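You operate a simulated robot arm through the tools that you are given. There is no shell and no other tool. Be economical: measure what you need, move in short steps, check, and stop when the job is done.

You run a simulated two-armed robot. Do the job below in one go: nothing can be reset, and whatever is moved stays where it is left.

JOB
Pick up the 0.9 brown spool from the top of the test bench with one hand, pass it to the other hand and put it on the board of the wall shelf.
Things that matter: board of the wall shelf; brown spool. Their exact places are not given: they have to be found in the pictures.

The check looks at the end state, three seconds after you hand in, the way a careful person would. Anything else that was tipped, shoved, dropped, spilled or broken makes it a failure.

ROBOT AND FRAMES
Two 7-joint arms with two-finger grippers on one trunk, on a base that drives. Base frame: it is fixed to the floor where the robot stands at the start and does not move with it; the origin is under the middle of the robot, x ahead of it, y to its left, z up. Readings come in mm, degrees, newtons and seconds.
The left shoulder is at the start at [51, 175, 1177], the right one opposite. With the tool pointing down near the work surface each hand reaches from about 100 to 860 mm from the robot's upright axis, wherever it stands, measured 20 degrees to its own side. Places, roughly: board of the wall shelf (24x168 cm) [-700, 2340, 1400]. Payload 2.94 kg a hand.
The tool frame of a hand sits at the grasp point between the pads (the TCP): z along the fingers, y along the line on which they close. The tips reach 30 mm beyond it. The gripper opens to 138 mm. The gripper's body begins 109 mm behind the TCP.
Orientation is that of the tool frame in the base frame, as a unit quaternion [w, x, y, z]. With the fingers straight down and closing along the base's y, the tool's x points along the base's -x, its y along +y and its z along -z.

CONTROLS
- The arms move only by the tool nudge_tool. It takes "left_targets", "right_targets" or both (then of equal length, played together; a hand with none holds still); each is a list of rows, each an object (a shift or turn left out is 0, a gripper value left out holds the last) with "xyz": the shift along the tool's x, y, z in mm, a list of three; "rot": the turn, a rotation vector about the tool's x, y, z in degrees, a list of three; "gripper": the finger opening in mm, from 0 to 138. In form: [{"xyz": [x, y, z], "rot": [wx, wy, wz], "gripper": gripper}, ...]. A call has 1 to 12 rows; each row is the pose to reach, as a shift and turn from the pose commanded when the call began, along the tool's axes at that moment. A row lasts 0.2 s, in which the tool goes at most 50 mm and 8.6 degrees; a call with a longer step from one row to the next is refused whole, and so is a gripper value outside its range. Where a pose cannot be reached the arm comes as near as it can. A force on the tool above 40 N (or 10 N above the force at the start of the call, whichever is more), or a blocked arm, ends the call early, and 0.2 s more pass. The fingers move at their own pace and stop on an object; they squeeze with about 30 N. The grip force told is the motor's: it shows also when the fingers shut on nothing. Time passes only in rows, and 0.2 s behind the last, so rows that repeat a pose let the fingers close. The reply holds the time, the measured pose of the TCP, the force on the tool along the base axes, the opening and the grip force, in the units named above and with some noise, with the torque about the TCP (base axes, N m) and any sound that the robot's microphone picked up.
- Cameras (640 x 400 px; columns grow to the right, rows downward): "scene" is now at [122.6, 2.5, 1648]; the picture's right is [0.02, -1.00, 0.00], its down [-0.78, -0.01, -0.63] and it looks along [0.63, 0.01, -0.78] (base axes); focal length 282 px, centre (320, 200). "left" rides on the left gripper at [71, -19, -146] in its tool frame; the picture's right is [0.26, 0.96, 0.00], its down [-0.85, 0.23, -0.48] and it looks along [-0.46, 0.12, 0.88] (tool axes); focal length 280 px, centre (320, 200). "right" rides on the right gripper at [71, 19, -146] in its tool frame; the picture's right is [-0.26, 0.97, 0.00], its down [-0.85, -0.23, -0.48] and it looks along [-0.46, -0.12, 0.88] (tool axes); focal length 280 px, centre (320, 200).
- camera(camera): a new picture of that camera. The clock stands still meanwhile.
- slide_trunk(by): slides the trunk up (or, below 0, down) by that many mm; the arms and the scene camera ride with it, the base frame stays. It gives what a move gives, with no picture.
- steer(legs): drives the robot by 1 to 6 legs, each [ahead, turn to the left] in mm and degrees, along the robot's own axes; the way and the turn of a leg run together, so that a leg with both is an arc; at most 1500 mm and 180 degrees a leg. The arms and the cameras ride along, it lands a little off, and it stops where it bumps. It gives what a move gives.
- aim_head(pan, tilt): turns the head with the scene camera to pan (to the left, within 120 degrees either way) and tilt (down, from -29 to 69), counted from straight ahead of the robot. It gives what a move gives.
- point_at(camera, pixels): for up to 12 pixels [column, row] of the newest picture of that camera ("zoom" is the newest enlarged one), the place [x, y, z] in the base frame of the surface seen there, good to about 2 mm. The clock stands still meanwhile.
- zoom(camera, box): a new picture of the part [left, top, right, bottom] of that camera's present view, enlarged. The clock stands still meanwhile.
- finish_job(): hands the job in; it is judged then, once.

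Go step by step. Measure first, check grasps and placings, and put right what went wrong. The budget is 80 turns and 62 pictures, counting those below and the enlarged ones. Unless the task says otherwise, let go and move clear before handing in.

The tools are called after "Call:" as a command line: name --argument value ..., lists and objects as JSON in quotes. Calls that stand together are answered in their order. nudge_tool: Moves the arms, as the interface text tells. Its arguments: {"type":"object","properties":{"left_targets":{"type":"array"},"right_targets":{"type":"array"}},"required":[]} The other tools are called the same way: slide_trunk (by) slides the trunk up or down; steer (legs) drives the base; aim_head (pan, tilt) turns the head that bears the scene camera; camera (camera) takes a picture; point_at (camera, pixels) gives the place of the surface under pixels of a picture; zoom (camera, box) takes an enlarged picture of a part of a camera's view; finish_job () hands the job in.

At the start:

```text
t: 0.0
left_eef_pos: [560.5, 201.9, 1107.8]
left_ee_rot: [0.0, -0.001, 1.0, 0.0]
left_ft_force: [-1.6, 0.5, 0.0]
left_ft_torque: [0.02, 0.04, 0.01]
left_gripper_width: 138.1
left_finger_force: 0.0
right_eef_pos: [556.3, -190.6, 1109.5]
right_ee_rot: [-0.001, 0.0, 1.0, 0.0]
right_ft_force: [-1.3, 0.3, -0.2]
right_ft_torque: [0.05, 0.01, 0.01]
right_gripper_width: 138.2
right_finger_force: 0.1
trunk travel left (down, up): [-350.0, 384.0]
robot x, y, heading: [1.0, -2.2, 0.1]
head pan, tilt: [1.0, 50.8]
```

scene: 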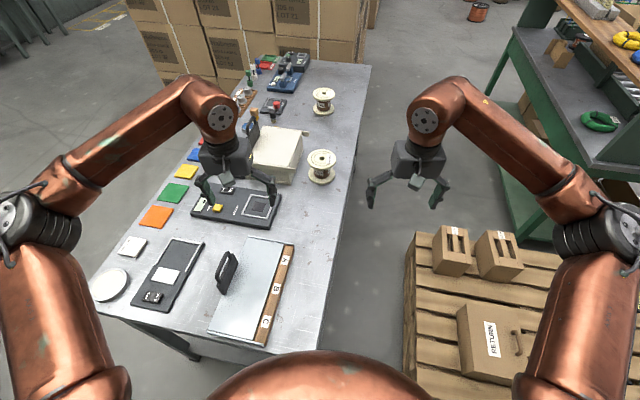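
right: 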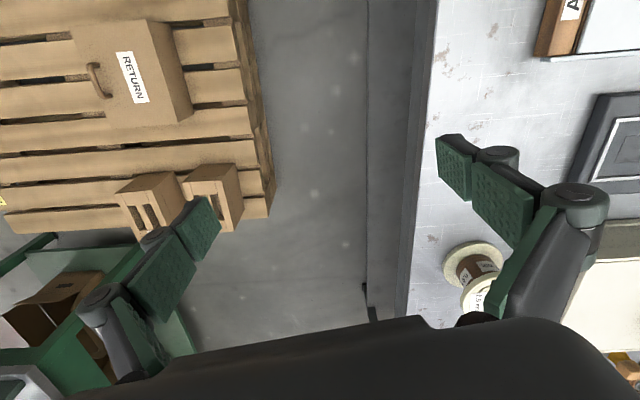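
left: 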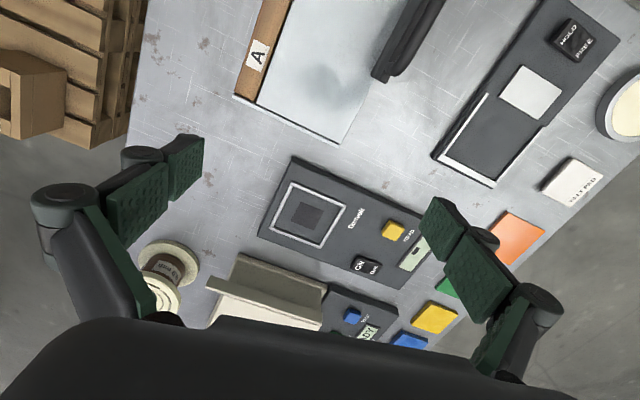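

The scene picture shows two spools, near (323,100) and (321,165); I zoom to read their labels.

Call:
zoom --camera "scene" --box '[280, 70, 376, 195]'

Call:
point_at --camera "scene" --pixels '[[323, 94], [321, 158], [350, 150], [330, 185], [290, 150], [322, 180], [322, 113]]'

Call:
zoom --camera "right" --box '[420, 220, 530, 330]'

```text
3.20 times, centred on (328, 132) of scene
```

zoom: 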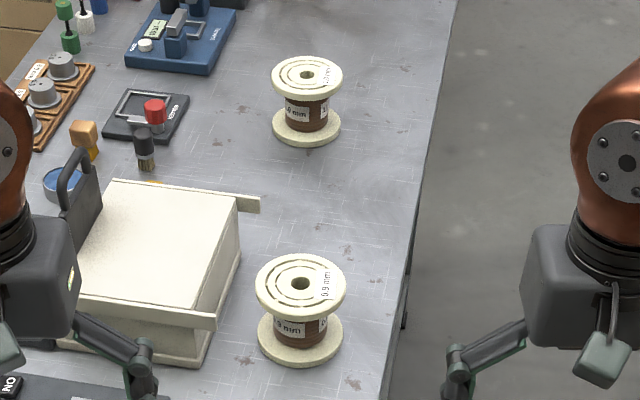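

```text
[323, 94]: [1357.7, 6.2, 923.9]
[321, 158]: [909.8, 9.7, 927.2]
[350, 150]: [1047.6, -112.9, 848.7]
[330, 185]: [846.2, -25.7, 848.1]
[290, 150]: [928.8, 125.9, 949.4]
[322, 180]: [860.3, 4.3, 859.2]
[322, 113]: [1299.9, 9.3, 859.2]
```

```text
3.64 times, centred on (475, 275) of right
```

zoom: 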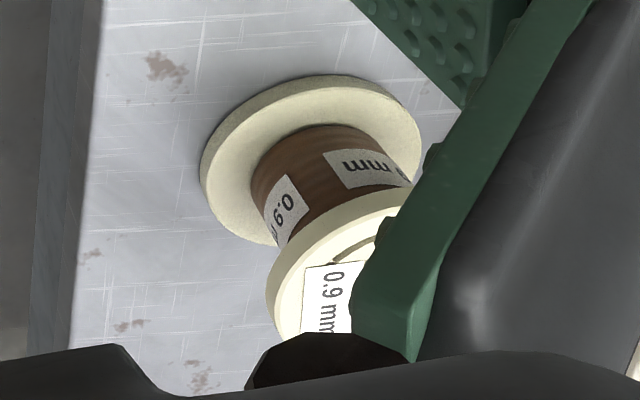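

The near spool (zoom label "0.9 mm", around [910,10], top z≈927 on a table at z≈848) is the target. I look at the shelf next, then measure the spool.

Call:
point_at --camera "scene" --pixels '[[310, 158], [335, 158], [321, 152], [321, 165], [311, 158], [333, 158], [321, 171], [310, 175], [335, 175]]'

Call:
aim_head --pan 107 --tilt 10

Call:
camera --camera "scene"

```text
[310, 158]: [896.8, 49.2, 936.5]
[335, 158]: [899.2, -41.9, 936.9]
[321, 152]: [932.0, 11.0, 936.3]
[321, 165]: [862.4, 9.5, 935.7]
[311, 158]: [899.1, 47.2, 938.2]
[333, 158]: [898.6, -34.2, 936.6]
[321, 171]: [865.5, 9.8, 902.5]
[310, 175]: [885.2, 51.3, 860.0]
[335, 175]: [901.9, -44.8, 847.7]
```

```text
t: 1.8
left_eef_pos: [561.7, 200.3, 1106.3]
left_ee_rot: [0.001, 0.0, 1.0, 0.0]
left_ft_force: [-0.6, 0.1, -0.2]
left_ft_torque: [0.03, 0.0, 0.01]
left_gripper_width: 137.9
left_finger_force: 0.1
right_eef_pos: [557.6, -191.0, 1109.4]
right_ee_rot: [0.0, 0.0, 1.0, 0.0]
right_ft_force: [0.7, -0.4, 0.1]
right_ft_torque: [-0.03, 0.03, -0.02]
right_gripper_width: 138.0
right_finger_force: 0.0
trunk travel left (down, up): [-350.0, 384.0]
robot x, y, heading: [1.3, 0.2, -0.2]
head pan, tilt: [107.0, 10.0]
```

```text
56 pictures are left
```

scene: 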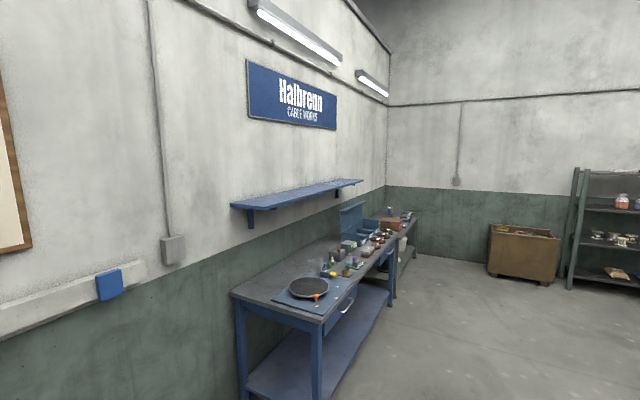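

The shelf board is empty, seen at columns 230-362, row ~190, with a blue bench beneath. I measure board and bench.

Call:
point_at --camera "scene" --pixels '[[236, 203], [268, 208], [300, 192], [325, 189], [355, 182], [340, 185], [234, 296], [322, 325], [340, 280], [388, 250], [310, 125], [350, 225]]'

Call:
zoom --camera "scene" --box '[220, 160, 420, 285]'

```text
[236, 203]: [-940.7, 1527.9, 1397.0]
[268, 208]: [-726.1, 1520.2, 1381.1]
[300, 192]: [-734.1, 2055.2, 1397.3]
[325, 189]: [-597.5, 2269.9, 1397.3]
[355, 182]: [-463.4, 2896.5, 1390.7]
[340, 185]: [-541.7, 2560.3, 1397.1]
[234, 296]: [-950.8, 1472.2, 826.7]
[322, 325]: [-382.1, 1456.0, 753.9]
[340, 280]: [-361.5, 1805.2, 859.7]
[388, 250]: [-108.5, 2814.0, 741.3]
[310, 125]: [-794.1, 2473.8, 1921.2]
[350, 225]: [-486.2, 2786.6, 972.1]
```

```text
3.20 times, centred on (320, 222) of scene
```

zoom: 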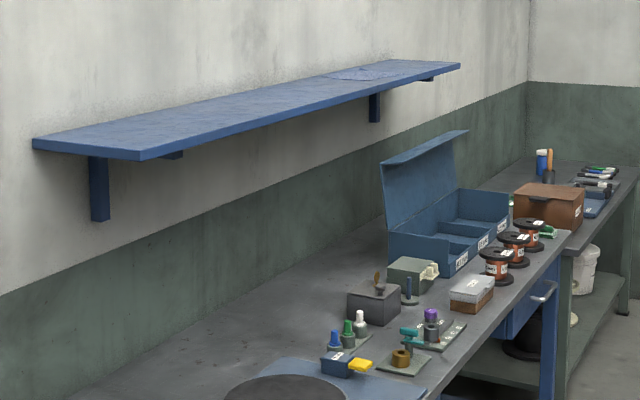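

The board top is z≈1397, empty, nearer end at y≈1520. Now I look back at the bench and measure the table edge and obstacles in front of me.

Call:
aim_head --pan 0 --tilt 55

Call:
camera --camera "scene"

Call:
point_at --camera "scene" --pixels '[[316, 131], [316, 139], [306, 130], [332, 130], [316, 122], [262, 328], [335, 200], [345, 120], [100, 290], [405, 200], [405, 300], [262, 310]]'

```text
t: 3.7
left_eef_pos: [561.9, 200.6, 1106.1]
left_ee_rot: [0.0, 0.0, 1.0, 0.0]
left_ft_force: [-0.4, -0.1, -0.3]
left_ft_torque: [0.03, -0.02, 0.0]
left_gripper_width: 137.7
left_finger_force: 0.0
right_eef_pos: [557.9, -191.2, 1110.4]
right_ee_rot: [-0.001, 0.0, 1.0, 0.0]
right_ft_force: [0.5, -0.1, 0.4]
right_ft_torque: [-0.01, -0.02, 0.02]
right_gripper_width: 138.0
right_finger_force: 0.1
trunk travel left (down, up): [-350.0, 384.0]
robot x, y, heading: [-0.3, 3.2, 0.0]
head pan, tilt: [0.0, 55.0]
```

```text
54 pictures are left
```

scene: 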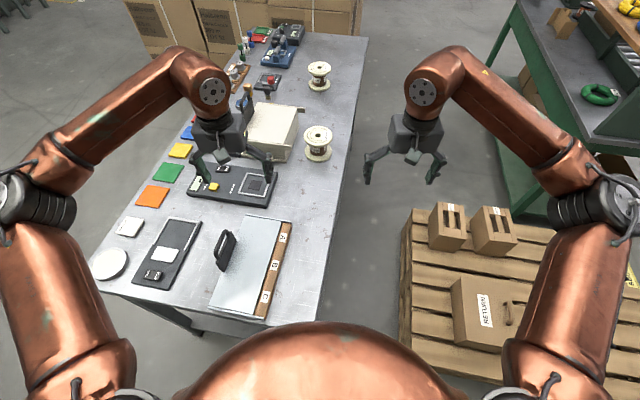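

```text
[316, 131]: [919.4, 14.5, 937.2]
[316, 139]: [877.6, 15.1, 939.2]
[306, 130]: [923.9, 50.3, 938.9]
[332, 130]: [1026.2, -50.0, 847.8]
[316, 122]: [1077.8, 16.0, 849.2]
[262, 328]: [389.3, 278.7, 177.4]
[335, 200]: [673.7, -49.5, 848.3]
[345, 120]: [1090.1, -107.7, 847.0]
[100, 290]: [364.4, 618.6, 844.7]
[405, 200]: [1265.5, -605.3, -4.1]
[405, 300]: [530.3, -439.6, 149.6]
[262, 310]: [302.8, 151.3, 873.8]
```

The spool is ~900 mm ahead, top z≈937; I zoom here to fix its centre and the gap to the beige box.

Call:
zoom --camera "scene" --box '[270, 100, 366, 160]'

```text
6.67 times, centred on (318, 130) of scene
```

zoom: 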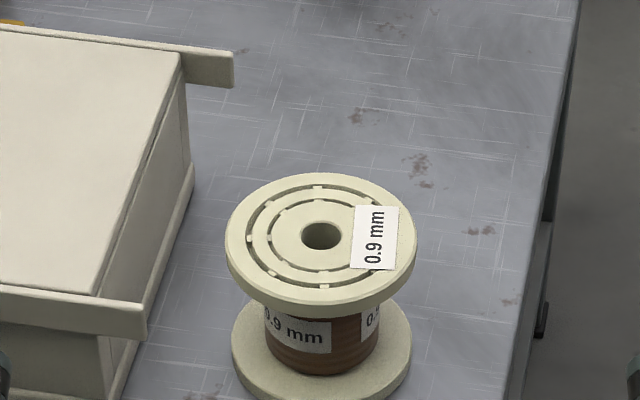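

Call:
point_at --camera "zoom" --pixels '[[231, 235], [412, 235], [321, 178], [321, 296], [240, 372], [408, 362], [322, 385], [325, 345], [146, 320], [232, 70], [190, 190], [530, 300]]'

```text
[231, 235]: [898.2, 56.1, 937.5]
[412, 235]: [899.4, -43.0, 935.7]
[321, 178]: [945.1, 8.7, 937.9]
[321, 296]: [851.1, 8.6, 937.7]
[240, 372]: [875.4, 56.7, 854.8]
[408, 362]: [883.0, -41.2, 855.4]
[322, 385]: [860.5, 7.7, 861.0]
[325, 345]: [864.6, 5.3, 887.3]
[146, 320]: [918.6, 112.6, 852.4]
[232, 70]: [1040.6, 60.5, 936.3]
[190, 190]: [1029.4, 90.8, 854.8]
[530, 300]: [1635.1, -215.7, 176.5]
```

Spool centre ≈ (898, 7), diameter ≈ 101, top z 937, flange ≈ 13 thick, core ≈ 68. I'll grip the top flange's rim with the right hand tilted 35° forward (for reach), leaving the core free for the left hand; first a pre-grasp pose.

Call:
nudge_tool --right_targets '[{"xyz": [-32, 25, 7], "rot": [0, -5, 0], "gripper": 122}, {"xyz": [-64, 50, 14], "rot": [0, -10, 0]}, {"xyz": [-96, 75, 21], "rot": [0, -15, 0]}, {"xyz": [-128, 99, 28], "rot": [0, -20, 0]}, {"xyz": [-160, 124, 35], "rot": [0, -25, 0]}, {"xyz": [-192, 149, 42], "rot": [0, -30, 0]}, {"xyz": [-224, 174, 49], "rot": [0, -35, 0]}, {"xyz": [-255, 198, 56], "rot": [0, -35, 0]}, {"xyz": [-255, 198, 56], "rot": [0, -35, 0]}]'

Call:
camera --camera "right"

Call:
camera --camera "scene"

```text
t: 5.7
left_eef_pos: [562.1, 202.3, 1107.7]
left_ee_rot: [0.001, -0.001, 1.0, 0.0]
left_ft_force: [0.0, -1.4, 0.1]
left_ft_torque: [0.02, -0.01, 0.0]
left_gripper_width: 137.9
left_finger_force: 0.1
right_eef_pos: [812.9, 5.7, 1050.1]
right_ee_rot: [0.301, 0.0, 0.954, 0.001]
right_ft_force: [-0.9, -0.8, 0.8]
right_ft_torque: [0.04, 0.06, 0.0]
right_gripper_width: 122.0
right_finger_force: 0.1
trunk travel left (down, up): [-350.0, 384.0]
robot x, y, heading: [-2.3, -0.6, -0.2]
head pan, tilt: [0.0, 55.0]
```

```text
52 pictures are left
```

right: 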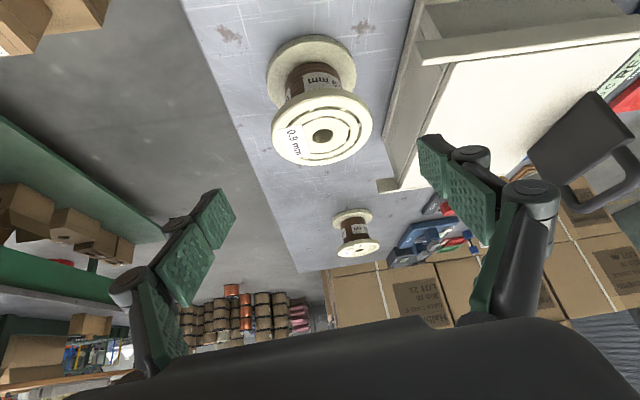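

```text
51 pictures are left
```

scene: 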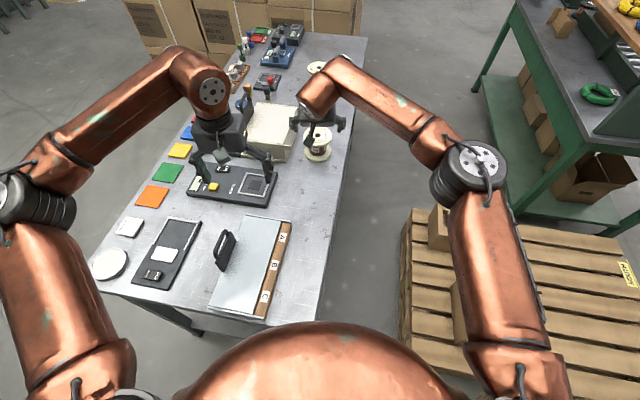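

Pose is as commanded. I check the spool top (322,135) and the box's handle tip (420,55) through the right camera.

Call:
point_at --camera "right" --pixels '[[275, 136], [371, 124], [316, 96], [330, 162], [420, 42], [422, 60], [385, 185], [392, 150], [300, 50]]'

```text
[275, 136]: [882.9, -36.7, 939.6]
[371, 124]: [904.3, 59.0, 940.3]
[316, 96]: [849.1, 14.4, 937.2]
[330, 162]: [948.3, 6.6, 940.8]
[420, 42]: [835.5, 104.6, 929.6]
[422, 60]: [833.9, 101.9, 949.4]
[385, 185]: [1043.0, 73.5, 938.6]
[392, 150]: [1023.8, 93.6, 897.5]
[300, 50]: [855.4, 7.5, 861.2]
```

Centre confirmed at (898, 8), box handle tip at y≈102 clears the finger (outer y≈78). I advance along the tool axis 146 mm.

Call:
nudge_tool --right_targets '[{"xyz": [0, 2, 40]}, {"xyz": [0, 2, 75]}, {"xyz": [-1, 2, 105]}, {"xyz": [-1, 2, 128]}, {"xyz": [-1, 2, 146]}, {"xyz": [-1, 2, 146]}]'

Call:
camera --camera "right"

```text
t: 7.1
left_eef_pos: [562.0, 201.7, 1106.6]
left_ee_rot: [0.0, 0.001, 1.0, 0.0]
left_ft_force: [-0.1, -0.8, 0.3]
left_ft_torque: [0.02, -0.02, 0.01]
left_gripper_width: 138.3
left_finger_force: 0.0
right_eef_pos: [897.5, 8.2, 933.7]
right_ee_rot: [0.301, 0.0, 0.954, 0.0]
right_ft_force: [-0.4, -0.5, -0.3]
right_ft_torque: [0.01, -0.02, -0.01]
right_gripper_width: 122.0
right_finger_force: 0.2
trunk travel left (down, up): [-350.0, 384.0]
robot x, y, heading: [-1.4, 2.9, -0.0]
head pan, tilt: [0.0, 55.0]
```

```text
50 pictures are left
```

right: 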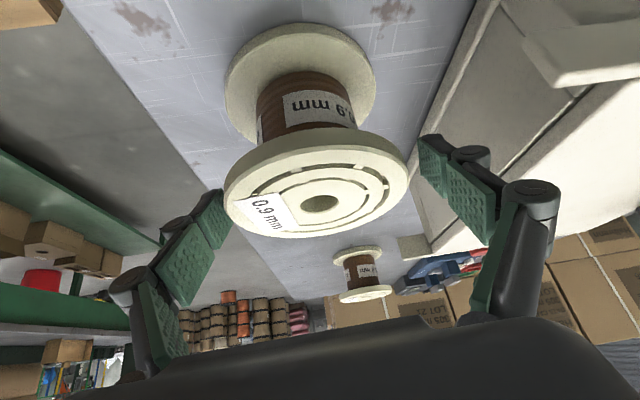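

The fingers straddle the top flange ([225,215] to [410,200]). I lower 3 mm and close.

Call:
nudge_tool --right_targets '[{"xyz": [1.7, 0, 2.5]}, {"xyz": [1.7, 0, 2.5], "gripper": 80}, {"xyz": [1.7, 0, 2.5], "gripper": 80}, {"xyz": [1.7, 0, 2.5], "gripper": 80}, {"xyz": [1.7, 0, 2.5], "gripper": 80}]'

```text
t: 8.3
left_eef_pos: [561.0, 202.4, 1106.9]
left_ee_rot: [0.001, 0.0, 1.0, 0.001]
left_ft_force: [0.1, 0.4, 0.0]
left_ft_torque: [0.03, -0.01, 0.01]
left_gripper_width: 138.0
left_finger_force: 0.0
right_eef_pos: [897.9, 8.8, 929.7]
right_ee_rot: [0.301, 0.0, 0.954, 0.001]
right_ft_force: [-1.0, -1.8, 1.2]
right_ft_torque: [-0.27, 0.05, 0.0]
right_gripper_width: 103.3
right_finger_force: 29.8
trunk travel left (down, up): [-350.0, 384.0]
robot x, y, heading: [-2.9, -5.4, 0.1]
head pan, tilt: [0.0, 55.0]
```

Grip holds at 103 mm, 30 N. Lift straight up 130 mm.

Call:
nudge_tool --right_targets '[{"xyz": [-5.7, 0, -8.2]}, {"xyz": [-14.4, 0, -20.5]}, {"xyz": [-25.8, 0, -36.9]}, {"xyz": [-40, 0, -57.3]}, {"xyz": [-57.4, 0, -81.9]}, {"xyz": [-74.6, 0, -106.5]}, {"xyz": [-74.6, 0, -106.5]}]'

Call:
camera --camera "right"

```text
t: 9.9
left_eef_pos: [562.5, 202.4, 1107.6]
left_ee_rot: [-0.001, 0.0, 1.0, 0.0]
left_ft_force: [-0.4, 0.2, -1.0]
left_ft_torque: [0.05, 0.0, 0.01]
left_gripper_width: 138.0
left_finger_force: 0.0
right_eef_pos: [896.3, 11.3, 1061.1]
right_ee_rot: [0.301, -0.001, 0.954, 0.001]
right_ft_force: [0.6, 0.2, 0.1]
right_ft_torque: [0.04, -0.02, 0.01]
right_gripper_width: 80.0
right_finger_force: 0.1
trunk travel left (down, up): [-350.0, 384.0]
robot x, y, heading: [1.7, -0.0, 0.1]
head pan, tilt: [0.0, 55.0]
```

```text
49 pictures are left
```

right: 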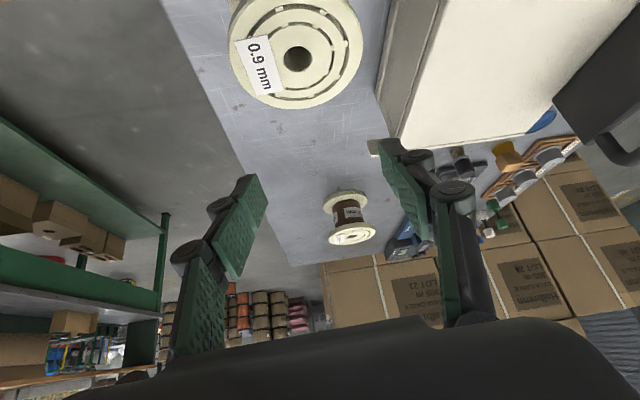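

The flange rim slid out (fingers went to 80 mm); the spool still stands at (297,60). I'll instead take the core sideways under the top flange, so the flange itself carries it; I check where the spool is now and re-pose the hand.

Call:
point_at --camera "right" --pixels '[[231, 60], [362, 52], [297, 60], [303, 106], [285, 80]]'

Call:
nudge_tool --right_targets '[{"xyz": [23, -20, -18], "rot": [0, -6.2, 0], "gripper": 100}, {"xyz": [46, -40, -36], "rot": [0, -12.4, 0]}, {"xyz": [69, -60, -54], "rot": [0, -18.6, 0]}, {"xyz": [92, -80, -72], "rot": [0, -24.8, 0]}, {"xyz": [115, -100, -90], "rot": [0, -31, 0]}, {"xyz": [138, -121, -109], "rot": [0, -37, 0]}, {"xyz": [138, -121, -109], "rot": [0, -37, 0]}]'

```text
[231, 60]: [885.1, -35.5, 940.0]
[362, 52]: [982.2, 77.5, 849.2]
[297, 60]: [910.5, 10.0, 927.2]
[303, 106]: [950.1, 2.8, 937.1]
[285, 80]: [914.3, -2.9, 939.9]
```

```text
t: 11.5
left_eef_pos: [562.2, 202.5, 1106.4]
left_ee_rot: [0.0, 0.0, 1.0, -0.001]
left_ft_force: [0.3, -0.4, -0.8]
left_ft_torque: [-0.04, -0.02, 0.02]
left_gripper_width: 137.9
left_finger_force: 0.1
right_eef_pos: [719.9, -109.6, 1070.7]
right_ee_rot: [0.588, 0.0, 0.809, -0.001]
right_ft_force: [0.6, 0.4, 0.1]
right_ft_torque: [0.02, 0.01, -0.06]
right_gripper_width: 100.0
right_finger_force: 0.1
trunk travel left (down, up): [-350.0, 384.0]
robot x, y, heading: [2.2, -1.0, 0.1]
head pan, tilt: [0.0, 55.0]
```

The spool stayed at about (899, 8). Now yaw 35° and descend to the side pre-grasp, 140 mm short.

Call:
nudge_tool --right_targets '[{"xyz": [20, 8, 21], "rot": [-6.7, 0, -2.2]}, {"xyz": [41, 17, 42], "rot": [-13.3, 0, -4.3]}, {"xyz": [62, 25, 64], "rot": [-20, 0, -6.5]}, {"xyz": [82, 34, 85], "rot": [-26.6, 0, -8.6]}, {"xyz": [103, 42, 106], "rot": [-33.3, 0, -10.8]}, {"xyz": [103, 42, 106], "rot": [-33.3, 0, -10.8]}]'

Call:
camera --camera "right"

Call:
camera --camera "scene"

```text
t: 12.9
left_eef_pos: [561.0, 201.0, 1106.8]
left_ee_rot: [0.0, 0.0, 1.0, 0.0]
left_ft_force: [0.3, 0.3, 0.2]
left_ft_torque: [-0.03, -0.01, -0.01]
left_gripper_width: 137.8
left_finger_force: 0.0
right_eef_pos: [788.9, -67.5, 942.8]
right_ee_rot: [0.561, -0.244, 0.771, 0.178]
right_ft_force: [0.1, 0.0, 0.1]
right_ft_torque: [-0.04, 0.0, 0.0]
right_gripper_width: 100.3
right_finger_force: 0.0
trunk travel left (down, up): [-350.0, 384.0]
robot x, y, heading: [-0.6, -1.8, -0.1]
head pan, tilt: [0.0, 55.0]
```

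```text
48 pictures are left
```

right: 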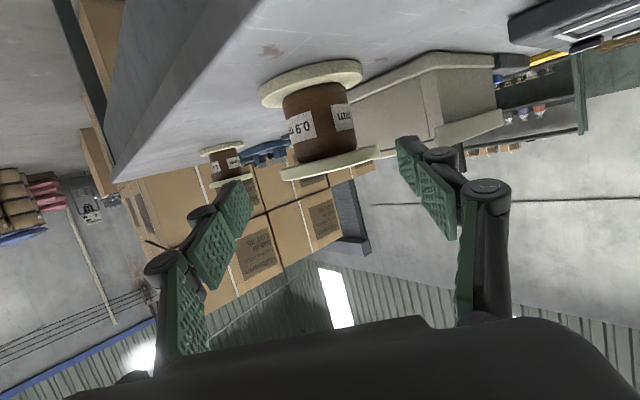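

```text
47 pictures are left
```

scene: 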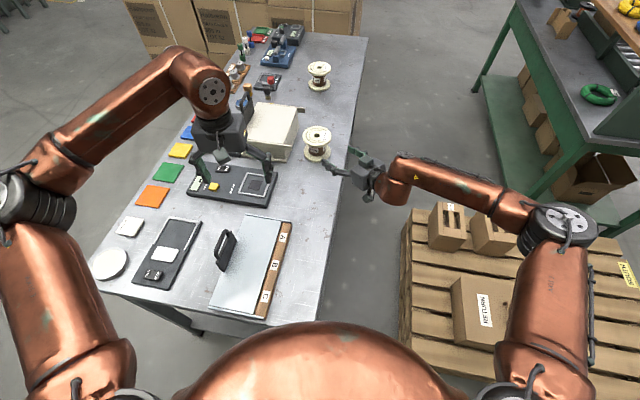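

The pose is reached and the camera clears the table. I measure the core and flange gap from here.

Call:
point_at --camera "right" --pixels '[[288, 125], [352, 112], [322, 120], [328, 157], [318, 88], [335, 168], [311, 75], [340, 152], [315, 95]]'

Call:
zoom --camera "right" --box '[240, 50, 400, 190]'

```text
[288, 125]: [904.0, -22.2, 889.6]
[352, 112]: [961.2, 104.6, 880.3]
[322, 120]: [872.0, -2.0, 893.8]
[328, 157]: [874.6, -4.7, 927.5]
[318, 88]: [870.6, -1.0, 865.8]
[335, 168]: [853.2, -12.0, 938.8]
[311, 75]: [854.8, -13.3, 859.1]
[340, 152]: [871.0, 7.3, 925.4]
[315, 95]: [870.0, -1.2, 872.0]
```

```text
2.86 times, centred on (320, 120) of right
```

zoom: 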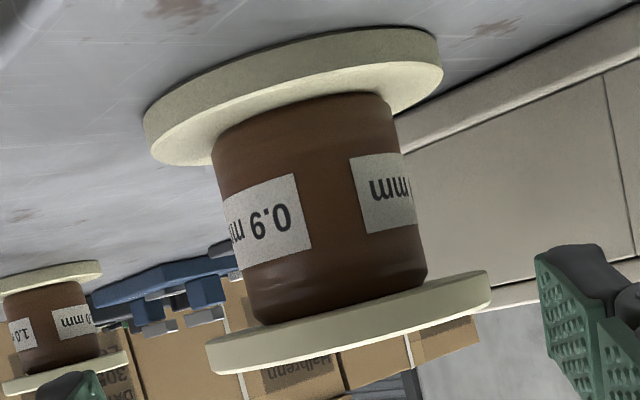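

Core radius ≈ 30, gap between flanges z 860–927. I advance 140 mm with the opening at 86, to put the fingers round the core at z≈898.

Call:
nudge_tool --right_targets '[{"xyz": [0, 0, 30], "gripper": 86}, {"xyz": [1, -1, 60]}, {"xyz": [1, -1, 85]}, {"xyz": [1, -1, 105]}, {"xyz": [1.5, -1, 125]}, {"xyz": [1.5, -1, 140]}, {"xyz": [1.5, -1, 140]}]'

Call:
camera --camera "right"

```text
t: 14.5
left_eef_pos: [561.1, 202.1, 1108.4]
left_ee_rot: [0.001, 0.0, 1.0, -0.001]
left_ft_force: [0.1, -0.7, 0.5]
left_ft_torque: [0.0, -0.02, 0.0]
left_gripper_width: 138.1
left_finger_force: 0.1
right_eef_pos: [900.2, 7.7, 893.8]
right_ee_rot: [0.56, -0.244, 0.772, 0.177]
right_ft_force: [0.0, -0.7, 0.0]
right_ft_torque: [0.01, -0.04, 0.02]
right_gripper_width: 86.1
right_finger_force: 0.0
trunk travel left (down, up): [-350.0, 384.0]
robot x, y, heading: [-1.1, 0.3, -0.0]
head pan, tilt: [0.0, 55.0]
```

```text
45 pictures are left
```

right: 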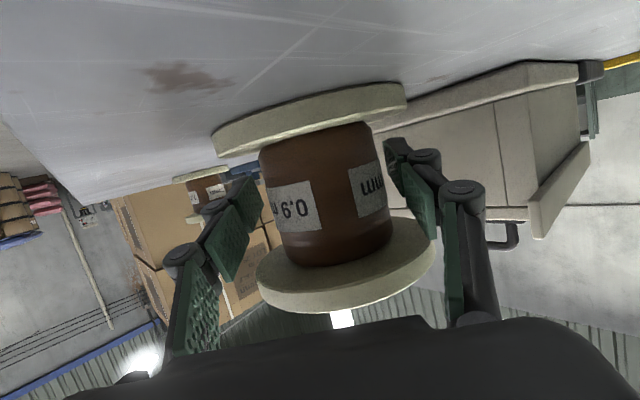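

No contact; the pads flank the core. I close on it.

Call:
nudge_tool --right_targets '[{"xyz": [0, 0, 0], "gripper": 30}, {"xyz": [0, 0, 0], "gripper": 30}, {"xyz": [0, 0, 0], "gripper": 30}, {"xyz": [0, 0, 0], "gripper": 30}, {"xyz": [0, 0, 0], "gripper": 30}]'

Call:
camera --camera "right"

```text
t: 15.7
left_eef_pos: [561.6, 201.8, 1106.5]
left_ee_rot: [-0.001, 0.001, 1.0, 0.0]
left_ft_force: [0.0, -1.1, 0.1]
left_ft_torque: [-0.05, -0.02, 0.01]
left_gripper_width: 138.0
left_finger_force: 0.1
right_eef_pos: [899.8, 7.7, 893.6]
right_ee_rot: [0.56, -0.242, 0.772, 0.177]
right_ft_force: [-0.8, 0.7, -0.2]
right_ft_torque: [0.3, 0.13, -0.02]
right_gripper_width: 63.1
right_finger_force: 30.2
trunk travel left (down, up): [-350.0, 384.0]
robot x, y, heading: [1.4, 3.7, -0.1]
head pan, tilt: [0.0, 55.0]
```

```text
44 pictures are left
```

right: 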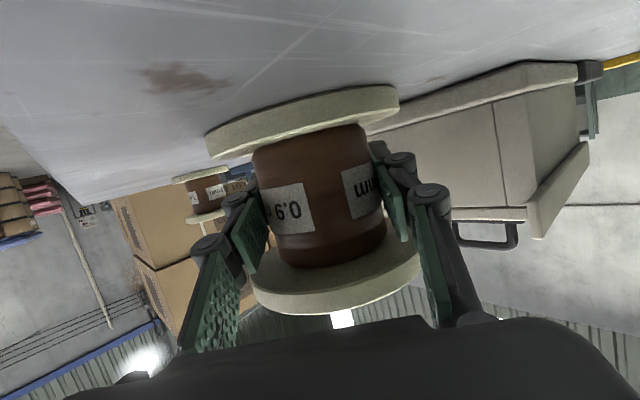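

Closed at 63 mm with 30 N. I lift 40 mm slowly and check.

Call:
nudge_tool --right_targets '[{"xyz": [-4, 0, -1.2]}, {"xyz": [-9, 0, -3]}, {"xyz": [-16, 0, -5]}, {"xyz": [-26, 0, -8.5]}, {"xyz": [-38, 0, -12.4]}, {"xyz": [-38, 0, -12.4]}]'

Call:
camera --camera "right"

```text
t: 17.1
left_eef_pos: [562.2, 202.7, 1106.7]
left_ee_rot: [-0.001, 0.0, 1.0, 0.0]
left_ft_force: [0.1, -1.1, 0.3]
left_ft_torque: [-0.01, -0.01, 0.02]
left_gripper_width: 137.7
left_finger_force: 0.1
right_eef_pos: [900.3, 4.1, 934.0]
right_ee_rot: [0.559, -0.244, 0.772, 0.177]
right_ft_force: [0.1, -0.1, -4.4]
right_ft_torque: [0.02, -0.01, 0.03]
right_gripper_width: 63.1
right_finger_force: 30.1
trunk travel left (down, up): [-350.0, 384.0]
robot x, y, heading: [-1.0, -1.3, -0.1]
head pan, tilt: [0.0, 55.0]
```

```text
43 pictures are left
```

right: 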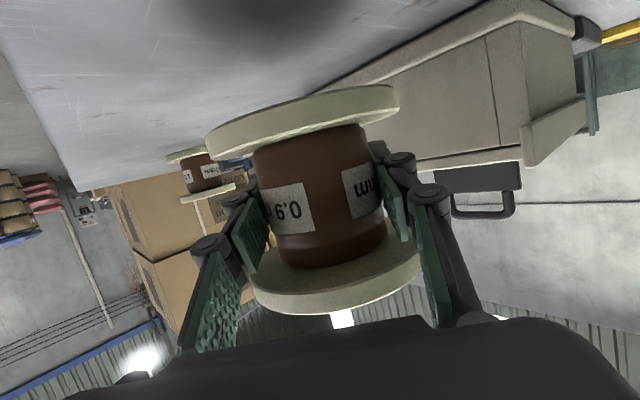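

Lifted cleanly (≈4.4 N) and the spool sits upright in the grip. I raise it and bring it back to about (640, -40, 1120) for the hand-over.

Call:
nudge_tool --right_targets '[{"xyz": [-25, 0, -8]}, {"xyz": [-60, 0, -19.5]}, {"xyz": [-97, 0, -31.5]}, {"xyz": [-137, 0, -44.5]}, {"xyz": [-177, 0, -57.5]}, {"xyz": [-166, 16, -90]}, {"xyz": [-152, 37, -130]}, {"xyz": [-138, 59, -172]}, {"xyz": [-124, 81, -215]}, {"xyz": [-112, 99, -253]}, {"xyz": [-103, 113, -284]}, {"xyz": [-103, 113, -284]}]'

Call:
camera --camera "scene"

```text
refused: row 9 steps farther than a row can; nothing moved
```

```text
42 pictures are left
```

scene: 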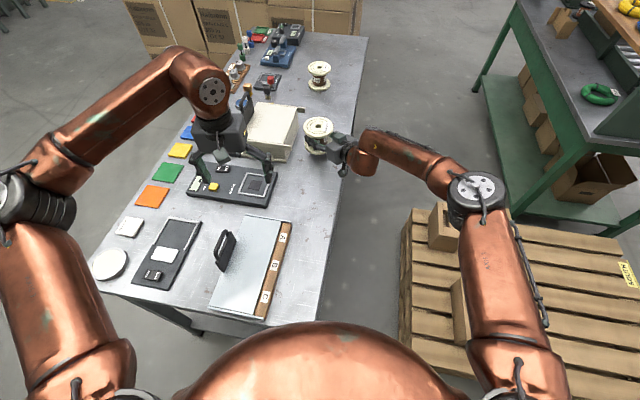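

One row was too long; I split into smaller steps, and in the same call pitch the left hand to horizontal in place.

Call:
nudge_tool --right_targets '[{"xyz": [-30, 0, -9.7]}, {"xyz": [-66, 0, -21.4]}, {"xyz": [-102, 0, -33.1]}, {"xyz": [-140, 0, -45.5]}, {"xyz": [-177, 0, -57.5]}, {"xyz": [-165, 19, -95]}, {"xyz": [-153, 38, -133]}, {"xyz": [-141, 57, -170]}, {"xyz": [-128, 76, -208]}, {"xyz": [-115, 95, -246]}, {"xyz": [-103, 113, -284]}, {"xyz": [-103, 113, -284]}]'

Call:
camera --camera "scene"

```text
t: 19.7
left_eef_pos: [561.1, 203.4, 1107.3]
left_ee_rot: [-0.001, 0.0, 1.0, 0.0]
left_ft_force: [0.8, 0.5, 0.1]
left_ft_torque: [-0.03, 0.03, 0.03]
left_gripper_width: 137.9
left_finger_force: 0.2
right_eef_pos: [639.1, -37.1, 1123.3]
right_ee_rot: [0.559, -0.244, 0.772, 0.178]
right_ft_force: [1.3, -0.7, -4.2]
right_ft_torque: [0.02, -0.02, 0.03]
right_gripper_width: 63.1
right_finger_force: 30.1
trunk travel left (down, up): [-350.0, 384.0]
robot x, y, heading: [-1.8, -2.2, -0.2]
head pan, tilt: [0.0, 55.0]
```

```text
41 pictures are left
```

scene: 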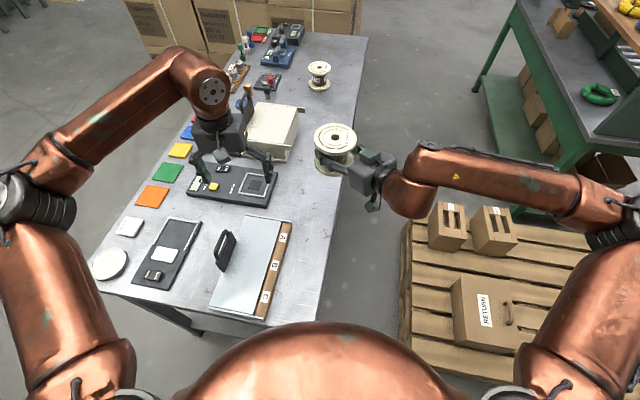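

Spool is at the hand-over place. Now the left hand: first yaw it −55° while backing to (450, 280).

Call:
nudge_tool --left_targets '[{"xyz": [16, 11, 0], "rot": [0, 0, 8], "gripper": 90}, {"xyz": [32, 22, 0], "rot": [0, 0, 16]}, {"xyz": [48, 33, 0], "rot": [0, 0, 24]}, {"xyz": [64, 44, 0], "rot": [0, 0, 32]}, {"xyz": [80, 55, 0], "rot": [0, 0, 40]}, {"xyz": [96, 66, 0], "rot": [0, 0, 48]}, {"xyz": [111, 77, 0], "rot": [0, 0, 55]}, {"xyz": [111, 77, 0], "rot": [0, 0, 55]}]'

```text
t: 21.5
left_eef_pos: [429.3, 248.4, 1106.1]
left_ee_rot: [-0.001, 0.451, 0.892, 0.0]
left_ft_force: [-0.6, -0.6, 0.1]
left_ft_torque: [0.02, 0.01, -0.01]
left_gripper_width: 90.0
left_finger_force: 0.0
left hand out of reach, approached as far as the arm can: row 6, 7, 8
right_eef_pos: [638.0, -37.7, 1125.0]
right_ee_rot: [0.56, -0.243, 0.772, 0.178]
right_ft_force: [0.6, 0.3, -5.0]
right_ft_torque: [-0.03, -0.04, 0.02]
right_gripper_width: 63.2
right_finger_force: 30.4
trunk travel left (down, up): [-350.0, 384.0]
robot x, y, heading: [3.2, 0.1, -0.1]
head pan, tilt: [0.0, 55.0]
```

The left hand came close to the wanted yaw (53.6°) with a small offset. I now pitch it 90° up to point at the spool while moving toward the pre-pose.

Call:
nudge_tool --left_targets '[{"xyz": [-12, -3, 0], "rot": [0, -8.2, 0]}, {"xyz": [-24, -5, 0], "rot": [0, -16.4, 0]}, {"xyz": [-36, -8, 0], "rot": [0, -24.6, 0]}, {"xyz": [-48, -10, 0], "rot": [0, -32.8, 0]}, {"xyz": [-60, -13, 0], "rot": [0, -41, 0]}, {"xyz": [-72, -16, 0], "rot": [0, -49.2, 0]}, {"xyz": [-84, -18, 0], "rot": [0, -57.4, 0]}, {"xyz": [-96, -21, 0], "rot": [0, -65.6, 0]}, {"xyz": [-108, -24, 1], "rot": [0, -73.8, 0]}, {"xyz": [-118, -26, 2], "rot": [0, -82, 0]}, {"xyz": [-127, -28, 3], "rot": [0, -90, 0]}, {"xyz": [-127, -28, 3], "rot": [0, -90, 0]}]'

Call:
camera --camera "scene"

Call:
camera --camera "left"

```text
t: 24.1
left_eef_pos: [477.4, 125.4, 1101.3]
left_ee_rot: [0.627, 0.327, 0.628, -0.325]
left_ft_force: [-1.1, -1.3, -0.8]
left_ft_torque: [-0.01, 0.02, 0.03]
left_gripper_width: 89.9
left_finger_force: 0.0
left hand out of reach, approached as far as the arm can: row 1, 2, 3, 4, 5, 6, 7, 8, 9, 10
right_eef_pos: [639.3, -39.1, 1123.9]
right_ee_rot: [0.559, -0.243, 0.772, 0.178]
right_ft_force: [0.8, -0.4, -4.0]
right_ft_torque: [0.04, -0.04, 0.08]
right_gripper_width: 63.2
right_finger_force: 30.0
trunk travel left (down, up): [-350.0, 384.0]
robot x, y, heading: [1.4, -0.1, -0.2]
head pan, tilt: [0.0, 55.0]
```

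```text
40 pictures are left
```

scene: 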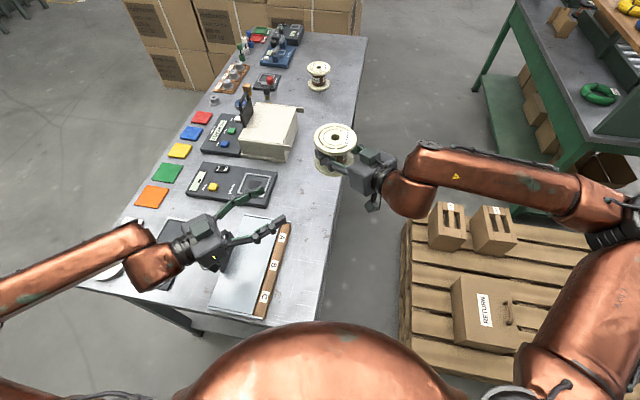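

```text
39 pictures are left
```

left: 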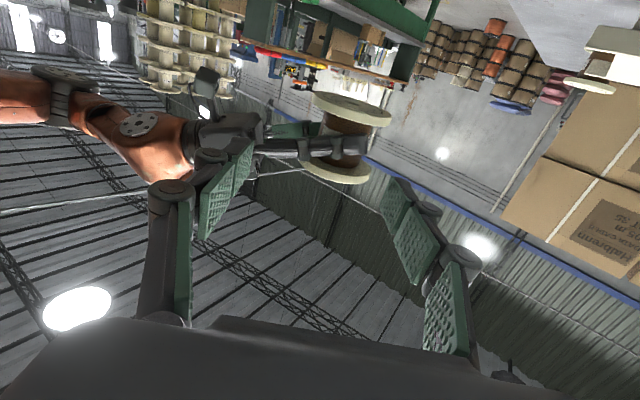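

The left hand now points exactly as wanted, 227 mm from the spool and 38 mm off to the side. I measure the spool from the left camera.

Call:
zoom --camera "left" --box '[280, 70, 420, 200]'

Call:
point_at --camera "zoom" --pixels '[[320, 200], [320, 320], [320, 100], [200, 250], [400, 160]]'

```text
3.08 times, centred on (350, 135) of left
```

zoom: 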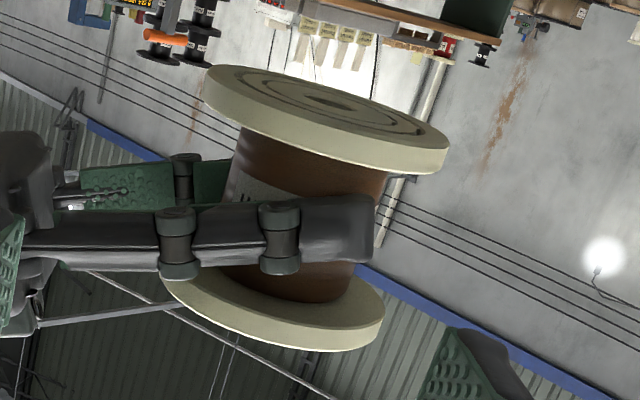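

```text
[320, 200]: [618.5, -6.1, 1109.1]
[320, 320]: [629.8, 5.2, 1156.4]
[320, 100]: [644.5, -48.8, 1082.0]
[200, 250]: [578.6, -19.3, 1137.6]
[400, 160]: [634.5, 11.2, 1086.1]
```

The top disc in this upside-down view (zoom row ~100–160) is the bottom flange. I take more points: flange rim edges, core and the lower edge of the right finger.

Call:
point_at --camera "zoom" --pixels '[[260, 115], [260, 128], [440, 170], [215, 105], [310, 165], [310, 190], [340, 198], [360, 200], [240, 206], [280, 205], [180, 208], [300, 300]]'

```text
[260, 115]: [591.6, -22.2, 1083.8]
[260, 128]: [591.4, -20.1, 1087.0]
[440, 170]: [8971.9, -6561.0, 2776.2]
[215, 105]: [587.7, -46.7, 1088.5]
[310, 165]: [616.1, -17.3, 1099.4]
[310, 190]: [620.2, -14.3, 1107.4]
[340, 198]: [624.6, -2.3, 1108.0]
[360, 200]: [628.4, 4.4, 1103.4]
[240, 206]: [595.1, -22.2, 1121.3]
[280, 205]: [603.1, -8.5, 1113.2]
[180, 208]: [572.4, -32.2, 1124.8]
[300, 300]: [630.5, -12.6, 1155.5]
```

Gap under the right finger at the crossing runs from z≈1089 to ≈1121, so the left fingers (24 mm) go in at z≈1105. I line up sideways and approach to 70 mm short.

Call:
nudge_tool --left_targets '[{"xyz": [-2, 19, 15], "gripper": 86}, {"xyz": [-3.7, 38.6, 35]}, {"xyz": [-3.7, 38.6, 70]}, {"xyz": [-3.7, 38.6, 105]}, {"xyz": [-3.7, 38.6, 135]}, {"xyz": [-3.7, 38.6, 157]}, {"xyz": [-3.7, 38.6, 157]}]'

Call:
camera --camera "left"

Call:
zoom --camera "scene" --box '[200, 90, 440, 240]'

```text
t: 25.7
left_eef_pos: [602.4, 21.1, 1106.2]
left_ee_rot: [0.627, 0.327, 0.627, -0.327]
left_ft_force: [1.1, 0.3, -0.5]
left_ft_torque: [0.0, 0.01, 0.02]
left_gripper_width: 85.8
left_finger_force: 0.1
right_eef_pos: [638.1, -36.9, 1123.8]
right_ee_rot: [0.56, -0.243, 0.771, 0.178]
right_ft_force: [0.5, 0.6, -3.3]
right_ft_torque: [-0.04, 0.01, -0.02]
right_gripper_width: 63.0
right_finger_force: 29.9
trunk travel left (down, up): [-350.0, 384.0]
robot x, y, heading: [-2.3, 1.5, 0.2]
head pan, tilt: [0.0, 55.0]
```

```text
37 pictures are left
```

left: 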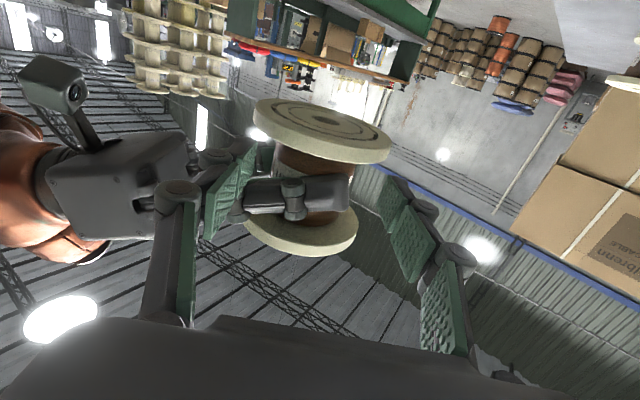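

```text
2.67 times, centred on (320, 165) of scene
```

zoom: 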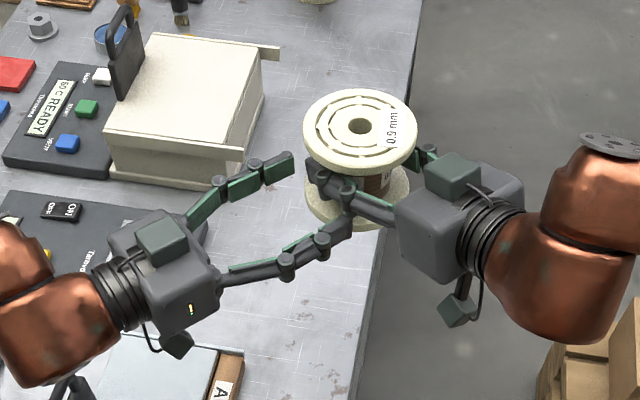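

Alignment looks good: left fingers straddle the core below the right finger. I advance the last 69 mm slowly.

Call:
nudge_tool --left_targets '[{"xyz": [0.5, -2, 20]}, {"xyz": [0.5, -2, 35]}, {"xyz": [0.5, -2, 48]}, {"xyz": [0.5, -2, 60]}, {"xyz": [0.5, -2, 69]}, {"xyz": [0.5, -2, 69]}]'

Call:
camera --camera "left"

Call:
zoom --camera "scene" --box '[240, 90, 420, 210]'

```text
t: 27.1
left_eef_pos: [640.9, -36.9, 1103.5]
left_ee_rot: [0.627, 0.327, 0.627, -0.326]
left_ft_force: [-0.4, 0.2, -0.3]
left_ft_torque: [-0.02, 0.06, 0.03]
left_gripper_width: 85.9
left_finger_force: 0.2
right_eef_pos: [639.1, -37.1, 1123.9]
right_ee_rot: [0.559, -0.244, 0.772, 0.177]
right_ft_force: [-0.1, -0.4, -4.5]
right_ft_torque: [-0.04, -0.01, -0.01]
right_gripper_width: 62.9
right_finger_force: 29.8
trunk travel left (down, up): [-350.0, 384.0]
robot x, y, heading: [-2.5, -2.2, 0.2]
head pan, tilt: [0.0, 55.0]
```

```text
35 pictures are left
```

left: 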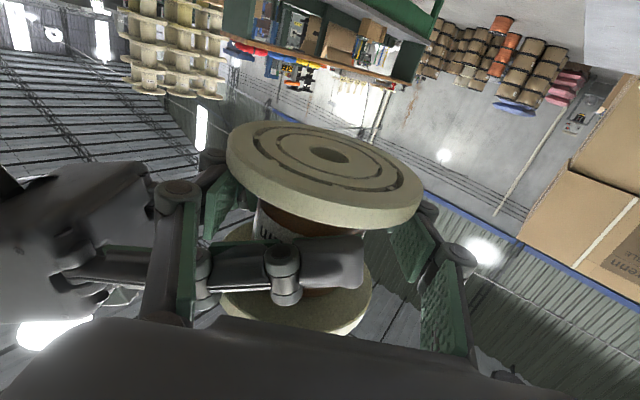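

```text
3.33 times, centred on (330, 150) of scene
```

zoom: 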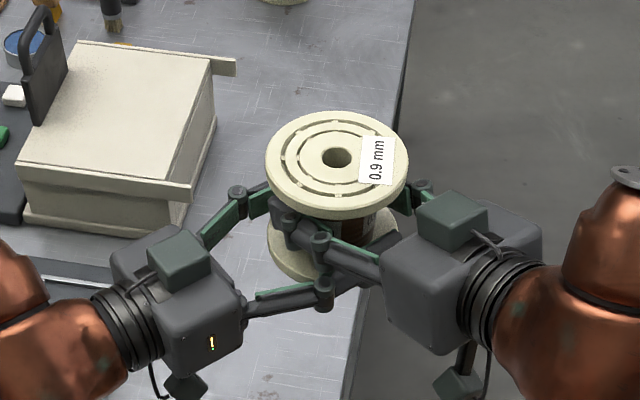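

No contact, the fingers are interleaved cleanly. I close the left hand on the core.

Call:
nudge_tool --left_targets '[{"xyz": [0, 0, 0], "gripper": 30}, {"xyz": [0, 0, 0], "gripper": 30}, {"xyz": [0, 0, 0], "gripper": 30}, {"xyz": [0, 0, 0], "gripper": 30}, {"xyz": [0, 0, 0], "gripper": 30}]'

Call:
camera --camera "left"

```text
t: 28.3
left_eef_pos: [640.3, -37.4, 1103.7]
left_ee_rot: [0.627, 0.326, 0.627, -0.327]
left_ft_force: [-4.9, -3.7, -0.2]
left_ft_torque: [0.01, -0.07, 0.07]
left_gripper_width: 62.8
left_finger_force: 29.9
right_eef_pos: [638.4, -37.1, 1123.6]
right_ee_rot: [0.561, -0.243, 0.772, 0.177]
right_ft_force: [5.2, 2.5, -3.9]
right_ft_torque: [0.02, -0.03, -0.07]
right_gripper_width: 62.9
right_finger_force: 29.6
trunk travel left (down, up): [-350.0, 384.0]
robot x, y, heading: [-0.2, 0.1, -0.1]
head pan, tilt: [0.0, 55.0]
```

```text
33 pictures are left
```

left: 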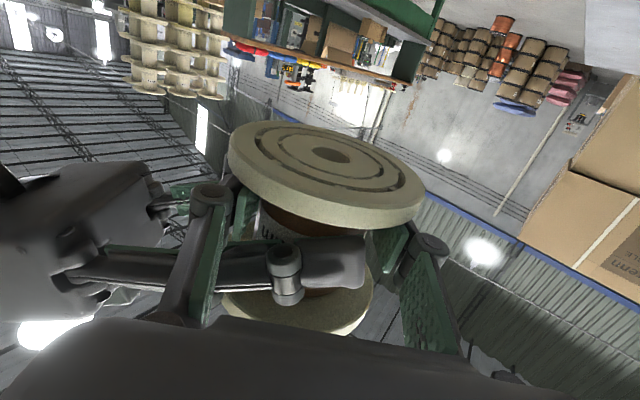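

Left holds at 62.8 mm, 30 N. I open the right hand and check before withdrawing.

Call:
nudge_tool --right_targets '[{"xyz": [0, 0, 0], "gripper": 72}, {"xyz": [0, 0, 0], "gripper": 86}, {"xyz": [0, 0, 0], "gripper": 86}, {"xyz": [0, 0, 0], "gripper": 86}]'

Call:
camera --camera "left"

```text
t: 29.3
left_eef_pos: [640.7, -37.0, 1103.6]
left_ee_rot: [0.627, 0.326, 0.628, -0.326]
left_ft_force: [-0.5, -0.9, 0.4]
left_ft_torque: [0.01, -0.02, -0.01]
left_gripper_width: 63.1
left_finger_force: 30.4
right_eef_pos: [638.1, -37.3, 1124.1]
right_ee_rot: [0.561, -0.242, 0.772, 0.176]
right_ft_force: [0.2, 0.4, 0.4]
right_ft_torque: [0.0, 0.01, 0.06]
right_gripper_width: 86.1
right_finger_force: 0.0
trunk travel left (down, up): [-350.0, 384.0]
robot x, y, heading: [0.6, 3.5, -0.0]
head pan, tilt: [0.0, 55.0]
```

```text
32 pictures are left
```

left: 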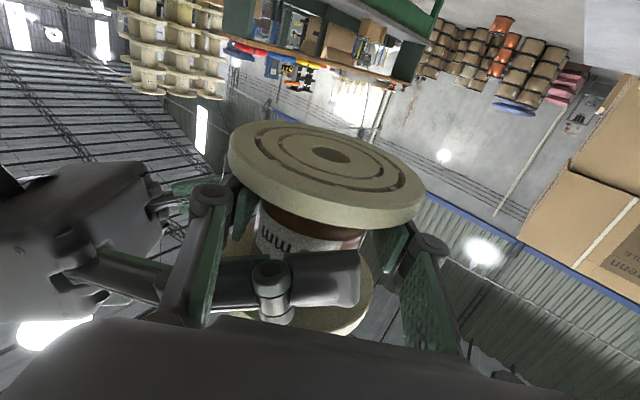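

The spool stays put in the left hand. I withdraw the right hand along its axis.

Call:
nudge_tool --right_targets '[{"xyz": [0, 0, -10]}, {"xyz": [0, 0, -25]}, {"xyz": [0, 0, -45]}, {"xyz": [0, 0, -70]}, {"xyz": [0, 0, -105]}, {"xyz": [0, 0, -145]}, {"xyz": [0, 0, -180]}]'

Call:
camera --camera "left"

```text
t: 30.9
left_eef_pos: [639.6, -37.9, 1104.3]
left_ee_rot: [0.627, 0.327, 0.627, -0.327]
left_ft_force: [-0.5, 0.2, 0.2]
left_ft_torque: [0.02, 0.02, 0.03]
left_gripper_width: 63.3
left_finger_force: 30.0
right_eef_pos: [499.5, -137.1, 1177.9]
right_ee_rot: [0.561, -0.243, 0.772, 0.177]
right_ft_force: [-0.8, -0.4, 0.8]
right_ft_torque: [-0.03, -0.02, -0.04]
right_gripper_width: 85.9
right_finger_force: 0.0
trunk travel left (down, up): [-350.0, 384.0]
robot x, y, heading: [1.9, -4.5, 0.2]
head pan, tilt: [0.0, 55.0]
```

```text
31 pictures are left
```

left: 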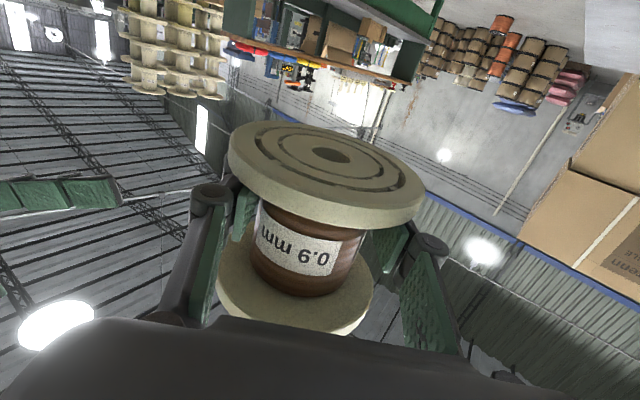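

The left hand holds the spool alone ("0.9 mm", label at (295,255)). Before driving I look to the left-rear floor and locate my left elbow.

Call:
aim_head --pan 115 --tilt 40

Call:
camera --camera "scene"

Call:
aim_head --pan 60 --tilt 40

Call:
camera --camera "scene"

```text
t: 32.8
left_eef_pos: [640.0, -38.1, 1103.7]
left_ee_rot: [0.626, 0.326, 0.628, -0.327]
left_ft_force: [-0.3, -0.3, 0.1]
left_ft_torque: [0.02, -0.01, 0.01]
left_gripper_width: 63.1
left_finger_force: 30.0
right_eef_pos: [501.0, -136.1, 1177.6]
right_ee_rot: [0.561, -0.243, 0.771, 0.177]
right_ft_force: [0.2, 0.0, -0.5]
right_ft_torque: [-0.02, 0.0, 0.0]
right_gripper_width: 85.6
right_finger_force: 0.1
trunk travel left (down, up): [-350.0, 384.0]
robot x, y, heading: [1.7, 0.3, -0.1]
head pan, tilt: [115.0, 40.0]
```

```text
30 pictures are left
```

scene: 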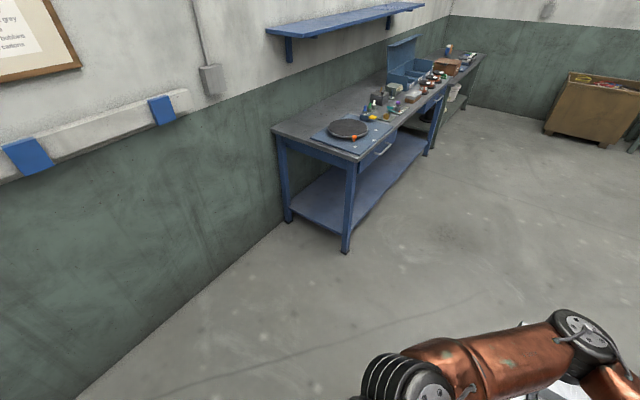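

```text
t: 34.1
left_eef_pos: [640.4, -37.2, 1102.3]
left_ee_rot: [0.627, 0.326, 0.628, -0.327]
left_ft_force: [-0.3, -1.1, -0.1]
left_ft_torque: [0.01, -0.02, -0.05]
left_gripper_width: 63.0
left_finger_force: 30.1
right_eef_pos: [501.5, -136.8, 1177.6]
right_ee_rot: [0.561, -0.243, 0.772, 0.177]
right_ft_force: [-0.1, -0.3, -0.1]
right_ft_torque: [-0.01, 0.01, 0.02]
right_gripper_width: 86.1
right_finger_force: 0.1
trunk travel left (down, up): [-350.0, 384.0]
robot x, y, heading: [-1.2, -4.7, -0.1]
head pan, tilt: [60.0, 40.0]
```

```text
29 pictures are left
```

scene: 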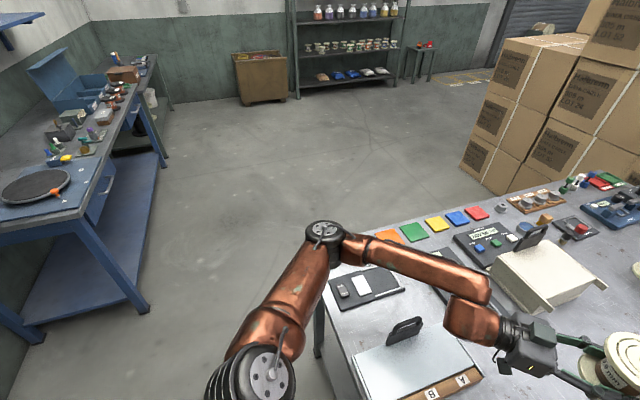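

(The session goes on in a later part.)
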